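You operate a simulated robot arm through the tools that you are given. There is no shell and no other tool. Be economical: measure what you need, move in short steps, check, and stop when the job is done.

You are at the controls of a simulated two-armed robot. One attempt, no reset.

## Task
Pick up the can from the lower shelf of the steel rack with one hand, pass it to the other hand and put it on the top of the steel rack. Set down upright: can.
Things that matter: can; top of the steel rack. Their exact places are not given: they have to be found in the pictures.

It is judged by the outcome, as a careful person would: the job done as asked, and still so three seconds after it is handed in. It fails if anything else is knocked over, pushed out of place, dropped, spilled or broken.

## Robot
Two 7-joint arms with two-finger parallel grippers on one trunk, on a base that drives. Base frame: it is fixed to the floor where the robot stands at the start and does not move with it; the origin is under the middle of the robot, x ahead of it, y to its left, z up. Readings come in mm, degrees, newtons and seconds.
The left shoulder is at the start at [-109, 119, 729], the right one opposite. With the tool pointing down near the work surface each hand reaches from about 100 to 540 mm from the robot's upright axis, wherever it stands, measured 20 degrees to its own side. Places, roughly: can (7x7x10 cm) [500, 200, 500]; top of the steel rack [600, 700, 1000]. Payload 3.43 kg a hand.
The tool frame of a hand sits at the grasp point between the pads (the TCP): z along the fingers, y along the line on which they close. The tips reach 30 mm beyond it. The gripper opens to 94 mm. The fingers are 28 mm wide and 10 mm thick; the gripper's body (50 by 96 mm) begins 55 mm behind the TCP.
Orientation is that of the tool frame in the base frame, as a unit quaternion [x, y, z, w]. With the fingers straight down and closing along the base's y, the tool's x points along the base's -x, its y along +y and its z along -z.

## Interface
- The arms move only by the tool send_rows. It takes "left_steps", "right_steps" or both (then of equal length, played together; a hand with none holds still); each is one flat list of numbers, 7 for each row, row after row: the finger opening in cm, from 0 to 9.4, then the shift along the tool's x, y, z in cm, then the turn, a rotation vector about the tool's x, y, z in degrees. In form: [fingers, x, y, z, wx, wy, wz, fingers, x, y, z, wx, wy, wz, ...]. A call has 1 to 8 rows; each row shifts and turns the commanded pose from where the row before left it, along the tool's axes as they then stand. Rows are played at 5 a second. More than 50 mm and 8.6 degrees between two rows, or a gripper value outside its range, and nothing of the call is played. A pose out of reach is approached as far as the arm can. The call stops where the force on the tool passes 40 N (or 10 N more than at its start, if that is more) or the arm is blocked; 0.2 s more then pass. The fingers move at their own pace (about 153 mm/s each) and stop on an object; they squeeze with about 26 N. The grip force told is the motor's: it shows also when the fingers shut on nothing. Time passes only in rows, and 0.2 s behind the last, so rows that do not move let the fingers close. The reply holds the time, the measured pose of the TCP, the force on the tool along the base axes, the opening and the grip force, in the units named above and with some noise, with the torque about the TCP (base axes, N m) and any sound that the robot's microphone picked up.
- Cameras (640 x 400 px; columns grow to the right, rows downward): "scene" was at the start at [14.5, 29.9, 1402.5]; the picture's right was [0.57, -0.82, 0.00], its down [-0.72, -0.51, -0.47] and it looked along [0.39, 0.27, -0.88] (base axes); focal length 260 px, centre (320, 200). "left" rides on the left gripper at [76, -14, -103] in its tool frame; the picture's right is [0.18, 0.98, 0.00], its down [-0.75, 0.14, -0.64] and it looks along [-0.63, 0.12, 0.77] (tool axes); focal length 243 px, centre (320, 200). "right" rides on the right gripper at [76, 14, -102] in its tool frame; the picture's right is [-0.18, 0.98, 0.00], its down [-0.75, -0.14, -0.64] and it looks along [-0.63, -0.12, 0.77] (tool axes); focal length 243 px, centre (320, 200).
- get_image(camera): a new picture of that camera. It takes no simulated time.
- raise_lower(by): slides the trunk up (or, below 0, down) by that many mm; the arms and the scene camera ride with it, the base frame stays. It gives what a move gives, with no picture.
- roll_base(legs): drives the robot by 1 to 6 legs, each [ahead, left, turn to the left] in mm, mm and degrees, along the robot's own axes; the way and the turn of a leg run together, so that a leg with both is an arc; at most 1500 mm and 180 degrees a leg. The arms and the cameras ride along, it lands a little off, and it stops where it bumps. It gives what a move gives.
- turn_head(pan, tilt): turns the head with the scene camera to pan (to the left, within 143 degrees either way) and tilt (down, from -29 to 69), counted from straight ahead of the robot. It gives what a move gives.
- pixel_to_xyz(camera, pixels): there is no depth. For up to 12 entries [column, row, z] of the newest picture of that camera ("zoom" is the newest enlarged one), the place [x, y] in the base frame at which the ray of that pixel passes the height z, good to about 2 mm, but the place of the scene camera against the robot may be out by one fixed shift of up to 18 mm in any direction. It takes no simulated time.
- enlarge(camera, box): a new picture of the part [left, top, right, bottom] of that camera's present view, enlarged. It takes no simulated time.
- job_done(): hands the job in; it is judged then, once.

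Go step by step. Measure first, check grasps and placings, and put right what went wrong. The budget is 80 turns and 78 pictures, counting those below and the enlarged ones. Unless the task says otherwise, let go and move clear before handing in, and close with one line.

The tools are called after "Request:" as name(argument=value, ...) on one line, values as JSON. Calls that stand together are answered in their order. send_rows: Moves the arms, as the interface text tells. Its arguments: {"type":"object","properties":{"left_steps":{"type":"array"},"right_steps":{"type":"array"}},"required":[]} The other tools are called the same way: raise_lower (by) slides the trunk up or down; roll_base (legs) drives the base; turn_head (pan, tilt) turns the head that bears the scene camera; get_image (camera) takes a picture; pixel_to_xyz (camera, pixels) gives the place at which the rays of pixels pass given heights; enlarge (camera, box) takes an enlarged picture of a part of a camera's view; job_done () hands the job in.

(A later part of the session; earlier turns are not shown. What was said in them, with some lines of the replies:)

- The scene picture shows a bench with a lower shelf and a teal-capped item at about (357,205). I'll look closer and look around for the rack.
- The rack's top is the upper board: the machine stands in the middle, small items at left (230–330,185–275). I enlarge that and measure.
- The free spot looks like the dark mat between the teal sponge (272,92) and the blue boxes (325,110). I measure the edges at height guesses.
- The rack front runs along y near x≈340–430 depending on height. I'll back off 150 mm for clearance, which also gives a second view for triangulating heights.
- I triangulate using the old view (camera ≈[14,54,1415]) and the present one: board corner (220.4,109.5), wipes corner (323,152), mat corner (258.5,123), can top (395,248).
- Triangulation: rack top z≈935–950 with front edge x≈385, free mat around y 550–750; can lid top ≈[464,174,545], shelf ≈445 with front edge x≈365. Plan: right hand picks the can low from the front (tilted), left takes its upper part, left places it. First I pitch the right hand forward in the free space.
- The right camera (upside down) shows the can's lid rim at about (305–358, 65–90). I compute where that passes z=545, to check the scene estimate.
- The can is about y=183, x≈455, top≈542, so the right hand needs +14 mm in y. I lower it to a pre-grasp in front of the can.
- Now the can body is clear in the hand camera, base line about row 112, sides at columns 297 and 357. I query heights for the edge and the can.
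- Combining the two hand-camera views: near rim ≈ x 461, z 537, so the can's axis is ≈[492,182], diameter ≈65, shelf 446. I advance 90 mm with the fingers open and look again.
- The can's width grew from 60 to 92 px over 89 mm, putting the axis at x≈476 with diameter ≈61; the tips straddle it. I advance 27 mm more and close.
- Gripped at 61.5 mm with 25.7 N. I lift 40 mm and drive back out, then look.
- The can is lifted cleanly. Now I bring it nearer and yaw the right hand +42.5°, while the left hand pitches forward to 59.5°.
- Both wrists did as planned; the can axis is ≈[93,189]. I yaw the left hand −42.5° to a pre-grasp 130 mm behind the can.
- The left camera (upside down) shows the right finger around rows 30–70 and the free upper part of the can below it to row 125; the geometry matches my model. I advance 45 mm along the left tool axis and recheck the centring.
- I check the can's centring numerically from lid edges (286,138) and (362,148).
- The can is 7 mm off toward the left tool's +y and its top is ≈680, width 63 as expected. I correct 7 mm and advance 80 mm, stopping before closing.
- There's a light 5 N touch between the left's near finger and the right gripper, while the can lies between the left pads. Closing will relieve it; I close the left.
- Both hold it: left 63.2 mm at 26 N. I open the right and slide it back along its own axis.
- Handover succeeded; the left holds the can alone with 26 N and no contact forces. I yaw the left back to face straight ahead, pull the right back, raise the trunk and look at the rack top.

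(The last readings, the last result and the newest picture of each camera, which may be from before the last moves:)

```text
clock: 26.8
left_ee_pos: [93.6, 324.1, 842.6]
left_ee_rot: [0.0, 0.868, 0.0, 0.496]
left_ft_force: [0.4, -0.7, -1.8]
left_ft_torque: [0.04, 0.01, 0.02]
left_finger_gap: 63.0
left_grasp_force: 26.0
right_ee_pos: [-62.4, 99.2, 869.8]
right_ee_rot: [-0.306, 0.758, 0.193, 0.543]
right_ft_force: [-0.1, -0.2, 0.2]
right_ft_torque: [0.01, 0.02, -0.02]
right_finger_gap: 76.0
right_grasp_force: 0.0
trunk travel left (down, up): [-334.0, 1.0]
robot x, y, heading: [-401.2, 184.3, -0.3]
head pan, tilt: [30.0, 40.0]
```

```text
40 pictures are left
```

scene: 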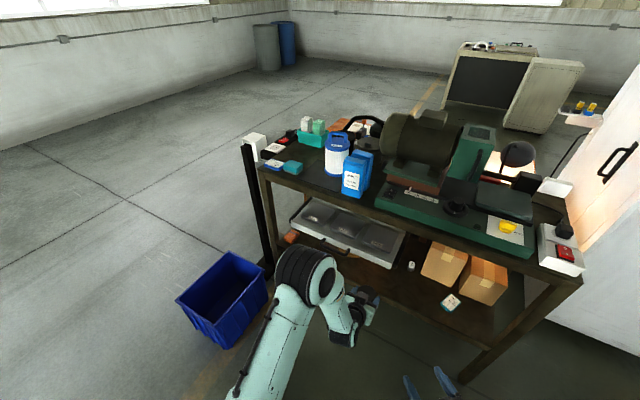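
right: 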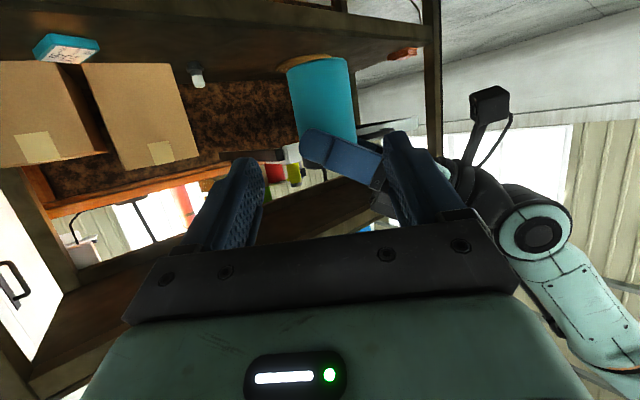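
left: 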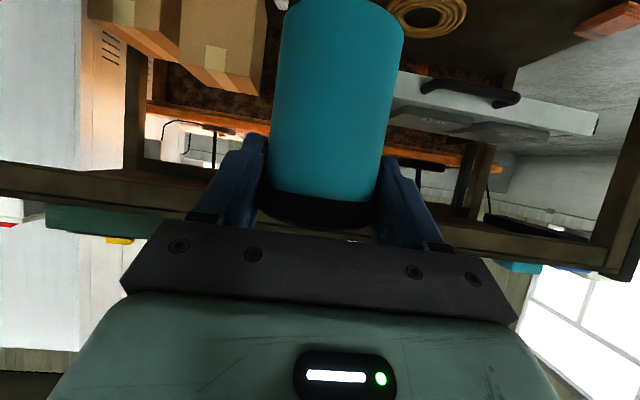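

Now I measure board height using the left camera (front beam's upper edge ≈(60,203) and (580,272)), and the top's layout and bin from the scene.

Request:
pixel_to_xyz(camera="left", pixels=[[60, 203, 930], [60, 203, 945], [60, 203, 960], [560, 268, 930], [560, 268, 945], [560, 268, 960]])

Request:
pixel_to_xyz(camera="scene", pixels=[[257, 169, 945], [570, 283, 945], [350, 196, 945], [291, 173, 945], [225, 345, 0], [268, 290, 300], [243, 342, 0], [221, 348, 0]])

Request:
enlarge(camera="left", box=[440, 200, 640, 320])

Request:
enlarge(camera="scene", box=[240, 110, 400, 220])

```text
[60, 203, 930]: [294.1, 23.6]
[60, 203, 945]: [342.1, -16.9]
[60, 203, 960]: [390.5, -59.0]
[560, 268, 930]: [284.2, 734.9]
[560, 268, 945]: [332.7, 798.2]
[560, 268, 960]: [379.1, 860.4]
```

```text
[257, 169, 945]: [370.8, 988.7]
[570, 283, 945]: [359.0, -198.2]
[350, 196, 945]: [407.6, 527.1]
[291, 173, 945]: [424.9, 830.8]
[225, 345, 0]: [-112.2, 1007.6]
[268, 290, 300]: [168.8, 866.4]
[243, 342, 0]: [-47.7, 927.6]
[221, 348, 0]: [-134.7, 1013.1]
```

```text
3.20 times, centred on (540, 260) of left
```

zoom: 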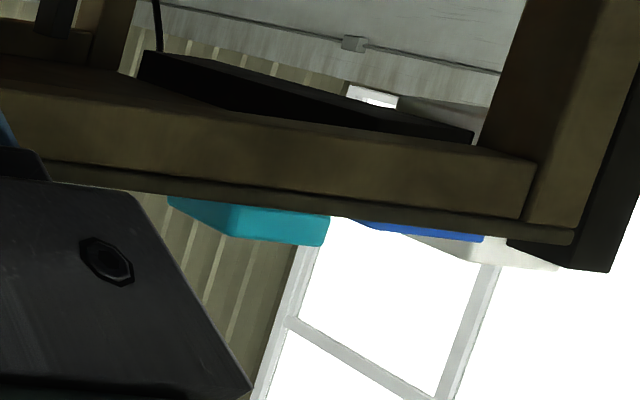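

```text
3.64 times, centred on (320, 165) of scene
```

zoom: 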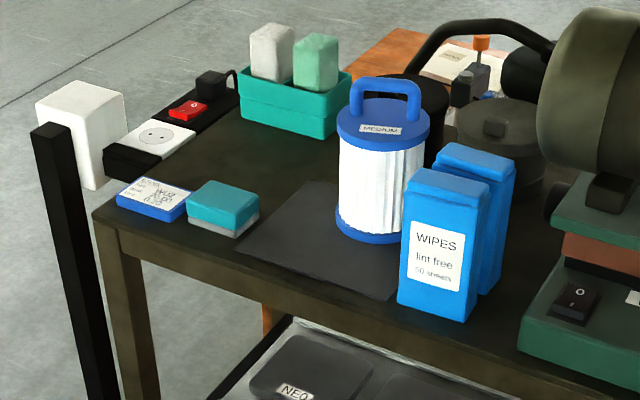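

I query the corner in the left camera and the bare area/mat outlines on the board in the scene.

Request:
pixel_to_xyz(camera="left", pixels=[[619.7, 272.5, 945], [619.7, 272.5, 960]])

Request:
pixel_to_xyz(camera="zoom", pixels=[[94, 215, 950], [232, 237, 950], [258, 213, 950], [310, 182, 950], [235, 250, 950], [400, 300, 950], [245, 118, 950], [325, 140, 950], [335, 228, 950], [398, 303, 950], [195, 135, 950], [110, 165, 950]])

```text
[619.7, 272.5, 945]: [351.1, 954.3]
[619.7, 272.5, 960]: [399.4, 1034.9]
```

```text
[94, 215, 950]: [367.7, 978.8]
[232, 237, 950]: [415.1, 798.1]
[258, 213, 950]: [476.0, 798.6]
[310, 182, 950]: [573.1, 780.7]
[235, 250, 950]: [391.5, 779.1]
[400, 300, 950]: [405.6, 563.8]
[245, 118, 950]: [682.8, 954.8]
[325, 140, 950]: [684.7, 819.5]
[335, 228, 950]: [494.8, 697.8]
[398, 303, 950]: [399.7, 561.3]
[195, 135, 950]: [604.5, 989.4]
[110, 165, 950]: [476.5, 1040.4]
```

Top ≈ z 949, front edge x≈366; the mat is free around [430,715] (sponge begins y≈798, filter ≈x 480,y≤698). I raise the can above board level and out to the left, while still far back.

Request:
send_rows(left_steps=[5, -3.16, 2.35, -1.86, 0, 0, 0, 5, -3.16, 2.35, -1.86, 0, 0, 0, 5, -3.16, 2.35, -1.86, 0, 0, 0, 5, -3.16, 2.35, -1.86, 0, 0, 0, 5, -3.16, 2.35, -1.86, 0, 0, 0, 5, -3.16, 2.35, -1.86, 0, 0, 0])

Request:
roll_base(legs=[[0, 250, 0]])

Request:
get_image(camera="scene")

Request:
get_image(camera="left")

```text
clock: 28.1
left_ee_pos: [94.9, 464.1, 1062.4]
left_ee_rot: [0.001, 0.868, 0.0, 0.496]
left_ft_force: [-0.4, -0.1, -2.4]
left_ft_torque: [0.02, 0.0, -0.02]
left_finger_gap: 63.3
left_grasp_force: 26.0
right_ee_pos: [-64.1, 100.2, 869.2]
right_ee_rot: [-0.305, 0.758, 0.193, 0.544]
right_ft_force: [0.0, -0.1, 0.4]
right_ft_torque: [0.01, 0.03, 0.04]
right_finger_gap: 76.1
right_grasp_force: 0.0
trunk travel left (down, up): [-334.0, 1.0]
robot x, y, heading: [-396.8, 180.3, 0.1]
head pan, tilt: [30.0, 40.0]
```

```text
clock: 30.9
left_ee_pos: [96.5, 712.9, 1063.7]
left_ee_rot: [0.001, 0.868, 0.0, 0.496]
left_ft_force: [0.2, 0.2, -1.6]
left_ft_torque: [-0.01, 0.03, 0.0]
left_finger_gap: 63.0
left_grasp_force: 25.6
right_ee_pos: [-62.3, 348.3, 868.6]
right_ee_rot: [-0.305, 0.758, 0.193, 0.543]
right_ft_force: [-0.7, -0.6, 0.3]
right_ft_torque: [-0.01, -0.02, 0.03]
right_finger_gap: 76.0
right_grasp_force: 0.1
trunk travel left (down, up): [-334.0, 1.0]
robot x, y, heading: [-400.2, 436.7, -0.4]
head pan, tilt: [30.0, 40.0]
```

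```text
37 pictures are left
```

scene: 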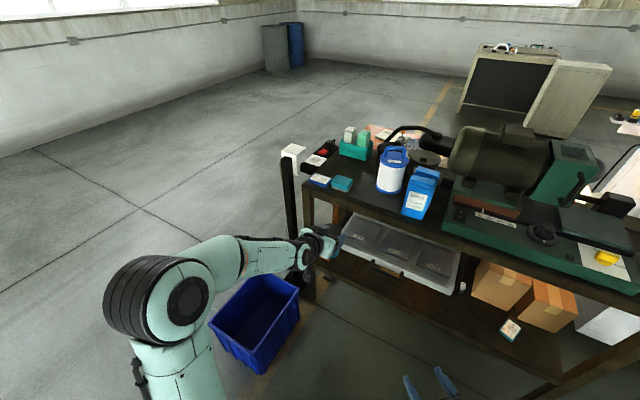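

```text
36 pictures are left
```

left: 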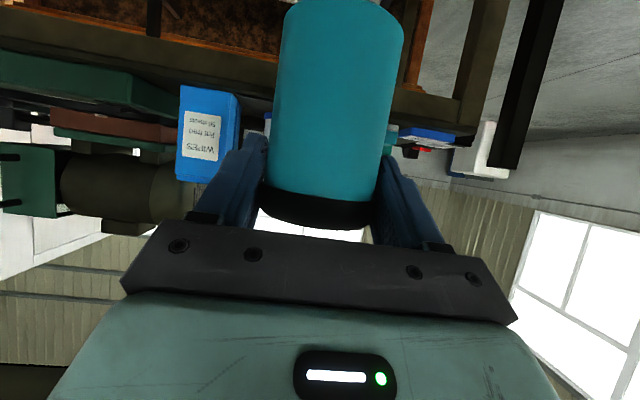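

Robot is at y≈437, can at [97,713]. Before driving forward I check the bin's clearance.

Request:
pixel_to_xyz(camera="scene", pixels=[[262, 374, 0], [300, 322, 0], [299, 285, 250], [262, 350, 250]])

Request:
turn_head(pan=40, tilt=69)

Request:
get_image(camera="scene")

```text
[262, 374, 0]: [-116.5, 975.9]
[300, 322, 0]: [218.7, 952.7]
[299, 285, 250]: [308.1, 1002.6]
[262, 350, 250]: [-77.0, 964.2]
```

```text
clock: 31.9
left_ee_pos: [96.1, 711.6, 1062.2]
left_ee_rot: [0.002, 0.868, -0.001, 0.496]
left_ft_force: [-0.5, 0.6, -1.3]
left_ft_torque: [-0.01, 0.01, -0.01]
left_finger_gap: 63.1
left_grasp_force: 25.8
right_ee_pos: [-62.4, 349.4, 869.1]
right_ee_rot: [-0.306, 0.758, 0.194, 0.543]
right_ft_force: [-0.3, 0.2, -0.5]
right_ft_torque: [0.01, 0.0, 0.0]
right_finger_gap: 76.1
right_grasp_force: 0.1
trunk travel left (down, up): [-334.0, 1.0]
robot x, y, heading: [-396.1, 437.3, -0.1]
head pan, tilt: [40.0, 68.8]
```

```text
35 pictures are left
```

scene: 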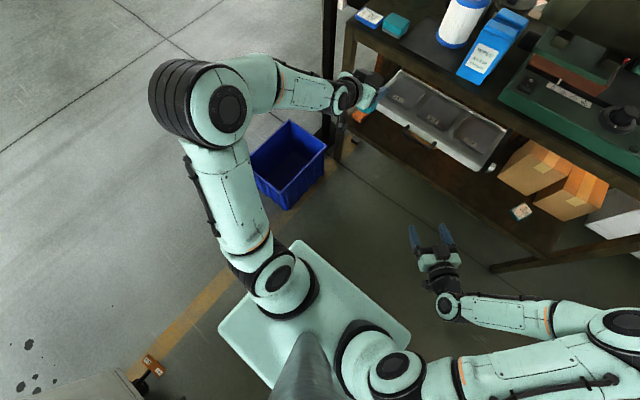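

The bin's side is at y≥950, clear of the base and arms. I drive forward 250 and look.

Request:
roll_base(legs=[[250, 0, 0]])

Request:
turn_head(pan=38, tilt=45)

Request:
get_image(camera="scene")

Request:
get_image(camera="left")

```text
clock: 33.7
left_ee_pos: [344.7, 712.3, 1062.4]
left_ee_rot: [0.001, 0.868, -0.001, 0.496]
left_ft_force: [0.3, -0.5, -2.5]
left_ft_torque: [-0.01, -0.01, -0.02]
left_finger_gap: 63.2
left_grasp_force: 25.9
right_ee_pos: [186.0, 347.7, 869.1]
right_ee_rot: [-0.305, 0.758, 0.193, 0.543]
right_ft_force: [-0.5, -0.1, 0.3]
right_ft_torque: [-0.01, 0.01, 0.03]
right_finger_gap: 76.0
right_grasp_force: 0.0
trunk travel left (down, up): [-334.0, 1.0]
robot x, y, heading: [-147.5, 436.4, -0.1]
head pan, tilt: [40.0, 68.8]
```

```text
clock: 34.6
left_ee_pos: [344.2, 711.6, 1062.1]
left_ee_rot: [0.0, 0.869, 0.0, 0.495]
left_ft_force: [-0.3, 0.5, -2.3]
left_ft_torque: [0.0, 0.01, 0.02]
left_finger_gap: 63.2
left_grasp_force: 26.6
right_ee_pos: [185.6, 347.5, 870.1]
right_ee_rot: [-0.306, 0.757, 0.193, 0.544]
right_ft_force: [0.2, -0.3, -0.5]
right_ft_torque: [-0.01, 0.02, 0.0]
right_finger_gap: 75.9
right_grasp_force: 0.0
trunk travel left (down, up): [-334.0, 1.0]
robot x, y, heading: [-152.5, 437.8, -0.1]
head pan, tilt: [38.0, 45.0]
```

```text
34 pictures are left
```

scene: 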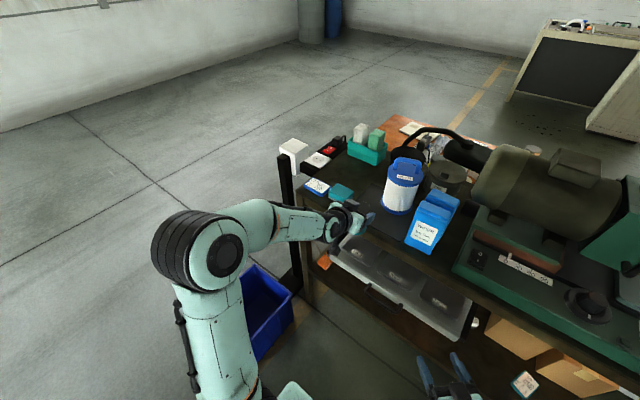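

```text
33 pictures are left
```

left: 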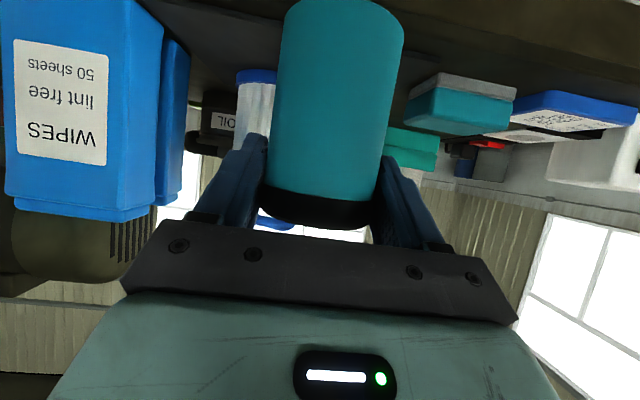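

The can hangs above the board front edge between sponge and filter. I enlarge to judge clearances.

Request:
enlarge(camera="scene", box=[290, 140, 460, 260])

Request:
pixel_to_xyz(camera="zoom", pixels=[[360, 265, 950], [245, 205, 950]])

```text
3.33 times, centred on (375, 200) of scene
```

zoom: 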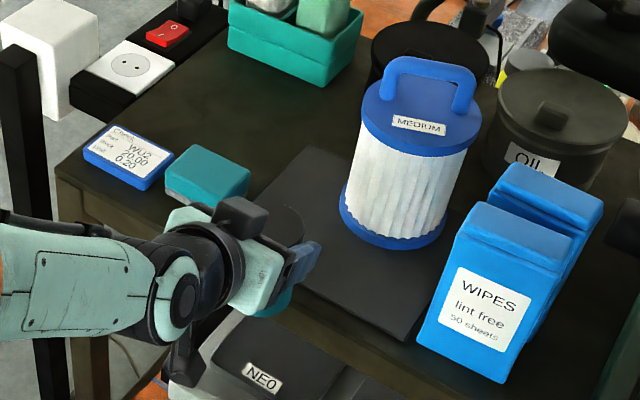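

```text
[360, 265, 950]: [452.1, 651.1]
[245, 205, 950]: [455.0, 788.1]
```

I query the filter's base outline to be safe.

Request:
pixel_to_xyz(camera="zoom", pixels=[[340, 205, 950], [350, 225, 950], [370, 240, 950], [400, 250, 950], [443, 232, 950], [315, 295, 950], [400, 340, 950], [420, 340, 950], [210, 200, 950]])

```text
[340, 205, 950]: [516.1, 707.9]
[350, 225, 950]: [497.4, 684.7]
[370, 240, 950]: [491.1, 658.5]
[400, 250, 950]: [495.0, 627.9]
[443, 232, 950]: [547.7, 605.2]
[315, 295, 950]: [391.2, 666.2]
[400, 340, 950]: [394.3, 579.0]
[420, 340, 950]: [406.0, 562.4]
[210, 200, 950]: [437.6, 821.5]
```

Filter front is at x≈491, sponge edge y≈788; target can axis ≈[432,712] is clear by >25 mm. I extend 83 mm with the arm, lower 28 mm, and look.

Request:
send_rows(left_steps=[5, -1.4, 0, 2.38, 0, 0, 0, 5, -1.4, 0, 2.38, 0, 0, 0, 5, -1.4, 0, 2.38, 0, 0, 0, 5, 1.21, 0, 0.71, 0, 0, 0, 5, 1.21, 0, 0.71, 0, 0, 0])

Request:
enlarge(camera="scene", box=[290, 140, 460, 260])

Request:
get_image(camera="left")

```text
clock: 35.8
left_ee_pos: [428.0, 713.1, 1043.4]
left_ee_rot: [0.0, 0.863, 0.001, 0.505]
left_ft_force: [-0.5, 3.6, 24.4]
left_ft_torque: [-0.04, 0.36, -0.08]
left_finger_gap: 63.4
left_grasp_force: 26.6
right_ee_pos: [185.5, 348.0, 870.4]
right_ee_rot: [-0.306, 0.756, 0.194, 0.545]
right_ft_force: [0.1, 0.2, -0.2]
right_ft_torque: [-0.02, -0.01, -0.04]
right_finger_gap: 76.1
right_grasp_force: 0.0
trunk travel left (down, up): [-334.0, 1.0]
robot x, y, heading: [-150.8, 437.1, -0.2]
head pan, tilt: [38.0, 45.0]
```

```text
3.33 times, centred on (375, 200) of scene
```

zoom: 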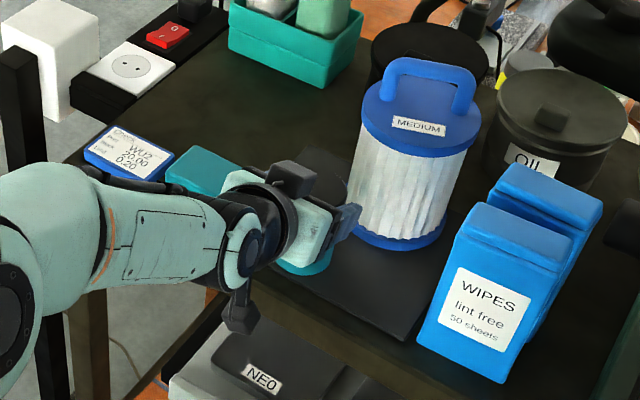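

```text
30 pictures are left
```

left: 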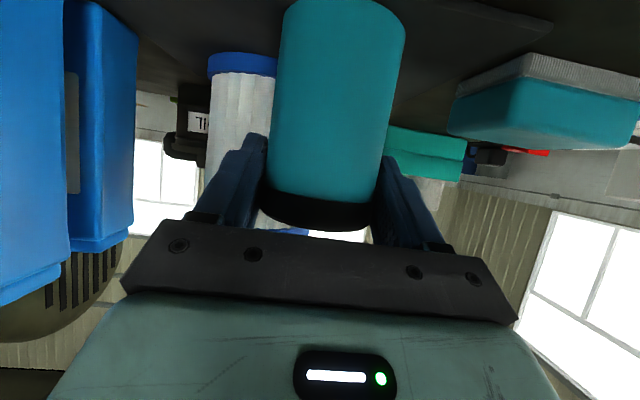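

Vertical force is 24 N at TCP z 1043, so the can's base seems to touch the mat ~10 mm earlier than estimated. I enlarge tightly to verify before releasing.

Request:
enlarge(camera="scene", box=[350, 180, 410, 230])

Request:
pixel_to_xyz(camera="scene", pixels=[[368, 222, 950], [368, 222, 965]])

Request:
enlarge(camera="left", box=[220, 0, 460, 150])

```text
8.00 times, centred on (380, 205) of scene
```

zoom: 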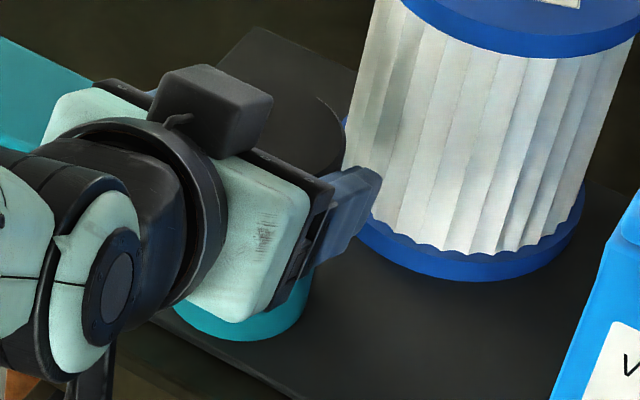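

```text
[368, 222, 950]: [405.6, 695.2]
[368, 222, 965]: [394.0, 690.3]
```

```text
2.67 times, centred on (340, 75) of left
```

zoom: 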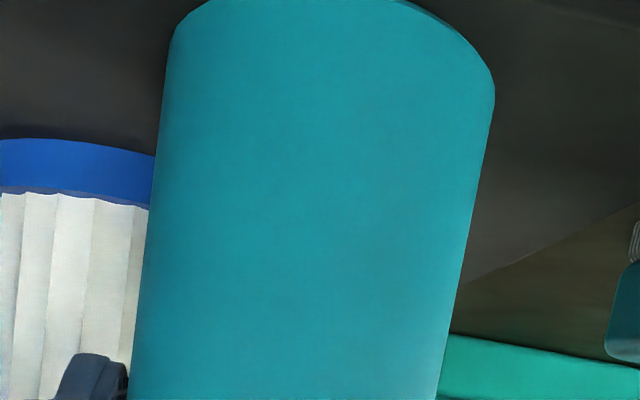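

The can's base (teal, zoom row ~340) rests on the mat. I relieve most of the press by raising the command 7 mm, then read.

Request:
send_rows(left_steps=[5, -0.6, 0, -0.355, 0, 0, 0, 5, 0, 0, 0, 0, 0, 0])

```text
clock: 36.4
left_ee_pos: [428.9, 711.3, 1042.6]
left_ee_rot: [0.0, 0.867, 0.0, 0.498]
left_ft_force: [5.4, 4.0, 15.4]
left_ft_torque: [0.01, -0.61, 0.1]
left_finger_gap: 63.4
left_grasp_force: 25.8
right_ee_pos: [186.0, 348.5, 869.7]
right_ee_rot: [-0.305, 0.757, 0.194, 0.544]
right_ft_force: [0.5, 0.1, -1.0]
right_ft_torque: [-0.01, -0.02, -0.02]
right_finger_gap: 76.0
right_grasp_force: 0.0
trunk travel left (down, up): [-334.0, 1.0]
robot x, y, heading: [-149.3, 433.2, -0.1]
head pan, tilt: [38.0, 45.0]
```

Still 15 N of support with the tool back at its upright tilt. I ease 3 mm more.

Request:
send_rows(left_steps=[5, -0.26, 0, -0.15, 0, 0, 0, 5, 0, 0, 0, 0, 0, 0])

```text
clock: 37.0
left_ee_pos: [427.0, 712.0, 1042.9]
left_ee_rot: [0.001, 0.869, 0.0, 0.495]
left_ft_force: [6.7, 3.5, 5.7]
left_ft_torque: [0.07, -0.48, 0.13]
left_finger_gap: 63.0
left_grasp_force: 25.9
right_ee_pos: [187.3, 348.2, 870.0]
right_ee_rot: [-0.305, 0.758, 0.193, 0.544]
right_ft_force: [0.0, 0.2, -0.6]
right_ft_torque: [-0.06, 0.0, 0.03]
right_finger_gap: 76.1
right_grasp_force: 0.1
trunk travel left (down, up): [-334.0, 1.0]
robot x, y, heading: [-148.4, 433.5, 0.0]
head pan, tilt: [38.0, 45.0]
```

Support is now ≈6 N, so I open gently and hold still, then look.

Request:
send_rows(left_steps=[6.6, 0, 0, 0, 0, 0, 0, 7.2, 0, 0, 0, 0, 0, 0, 7.8, 0, 0, 0, 0, 0, 0, 7.8, 0, 0, 0, 0, 0, 0])

Request:
get_image(camera="left")

Request:
enlarge(camera="scene", box=[340, 165, 430, 235])

```text
clock: 38.0
left_ee_pos: [427.4, 711.8, 1044.7]
left_ee_rot: [0.001, 0.869, -0.001, 0.495]
left_ft_force: [0.7, -0.6, 0.6]
left_ft_torque: [-0.03, -0.03, -0.03]
left_finger_gap: 78.1
left_grasp_force: 0.1
right_ee_pos: [185.9, 348.8, 870.4]
right_ee_rot: [-0.305, 0.758, 0.193, 0.544]
right_ft_force: [-0.5, 0.1, -0.4]
right_ft_torque: [0.03, -0.03, 0.0]
right_finger_gap: 76.0
right_grasp_force: 0.1
trunk travel left (down, up): [-334.0, 1.0]
robot x, y, heading: [-148.2, 437.1, -0.1]
head pan, tilt: [38.0, 45.0]
```

```text
27 pictures are left
```

left: 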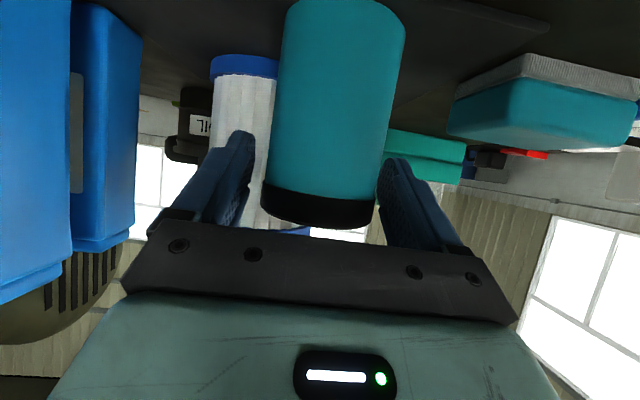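

```text
5.71 times, centred on (385, 200) of scene
```

zoom: 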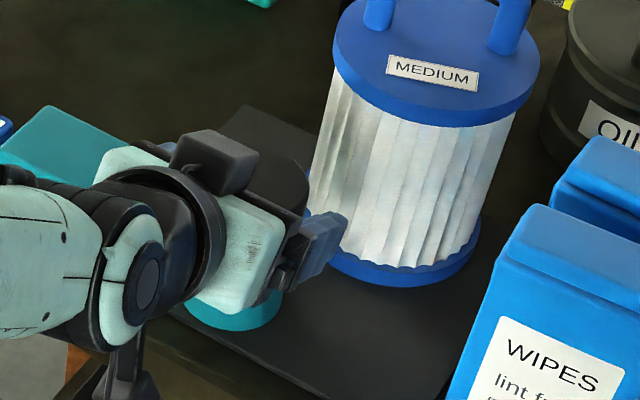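

The can stands by itself; the right-hand pad (col 380) is nearer it than the left, so I shift +4 mm in tool y and withdraw along the tool axis.

Request:
send_rows(left_steps=[7.8, 0, 0.4, 0, 0, 0, 0, 7.8, 0, 0, -1, 0, 0, 0, 7.8, 0, 0, -2, 0, 0, 0, 7.8, 0, 0, -3, 0, 0, 0, 7.8, 0, 0, -3, 0, 0, 0, 7.8, 0, 0, -3, 0, 0, 0])

Request:
get_image(camera="left")

Request:
enlarge(camera="scene", box=[290, 130, 460, 250])

```text
clock: 39.4
left_ee_pos: [322.6, 715.4, 1105.1]
left_ee_rot: [0.002, 0.868, -0.001, 0.496]
left_ft_force: [0.3, 0.7, 0.0]
left_ft_torque: [-0.01, 0.02, -0.04]
left_finger_gap: 77.7
left_grasp_force: 0.0
right_ee_pos: [184.5, 347.9, 869.3]
right_ee_rot: [-0.305, 0.757, 0.193, 0.544]
right_ft_force: [0.4, 0.6, 0.3]
right_ft_torque: [-0.02, 0.03, 0.0]
right_finger_gap: 76.1
right_grasp_force: 0.2
trunk travel left (down, up): [-334.0, 1.0]
robot x, y, heading: [-148.4, 438.1, -0.3]
head pan, tilt: [38.0, 45.0]
```

```text
25 pictures are left
```

left: 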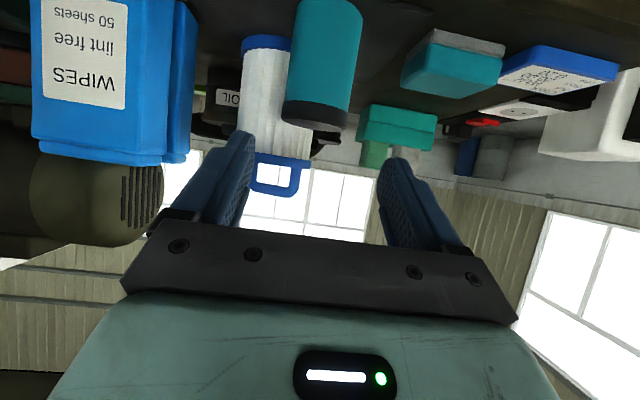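

```text
3.33 times, centred on (375, 190) of scene
```

zoom: 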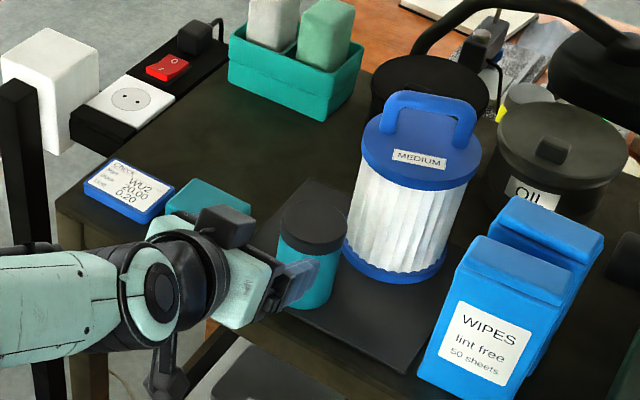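

The can stands upright on the rack top and the other things are in place. I drive back 200 mm for clearance and take a last look.

Request:
roll_base(legs=[[-200, 0, 0]])

Request:
get_image(camera="scene")

Request:
enlarge(camera="scene", box=[250, 90, 430, 220])

```text
clock: 41.0
left_ee_pos: [125.0, 716.6, 1106.4]
left_ee_rot: [0.001, 0.868, -0.001, 0.496]
left_ft_force: [-1.0, -0.2, -0.3]
left_ft_torque: [0.02, -0.02, -0.02]
left_finger_gap: 78.0
left_grasp_force: 0.1
right_ee_pos: [-10.8, 347.2, 870.9]
right_ee_rot: [-0.305, 0.757, 0.193, 0.545]
right_ft_force: [0.4, -0.5, 0.0]
right_ft_torque: [-0.03, 0.0, 0.0]
right_finger_gap: 76.0
right_grasp_force: 0.0
trunk travel left (down, up): [-334.0, 1.0]
robot x, y, heading: [-348.7, 432.8, -0.2]
head pan, tilt: [38.0, 45.0]
```

```text
23 pictures are left
```

scene: 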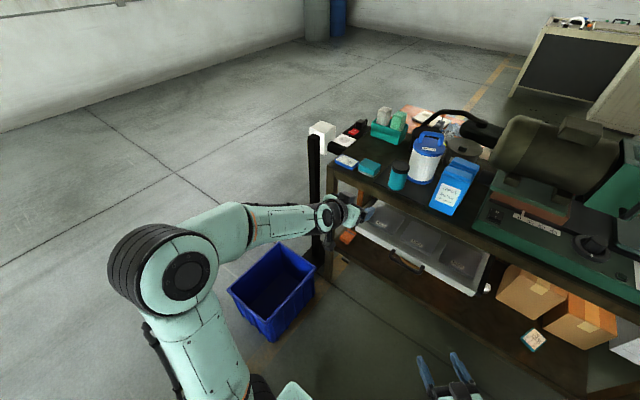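

```text
3.08 times, centred on (340, 155) of scene
```

zoom: 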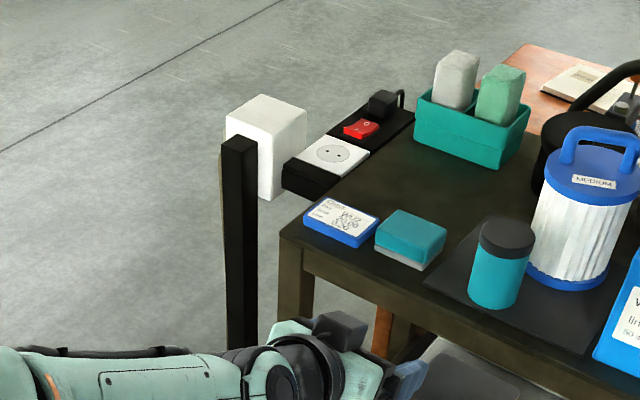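

The last picture shows the can (zoom 500,260) upright on the rack top, nothing else disturbed, and both hands clear. I hand the job in.

Request:
job_done()

```text
The job is handed in.
```

The right hand picked the can off the lower shelf and passed it to the left, which set it upright on top of the steel rack; it rests on the dark mat there, and nothing else was moved.
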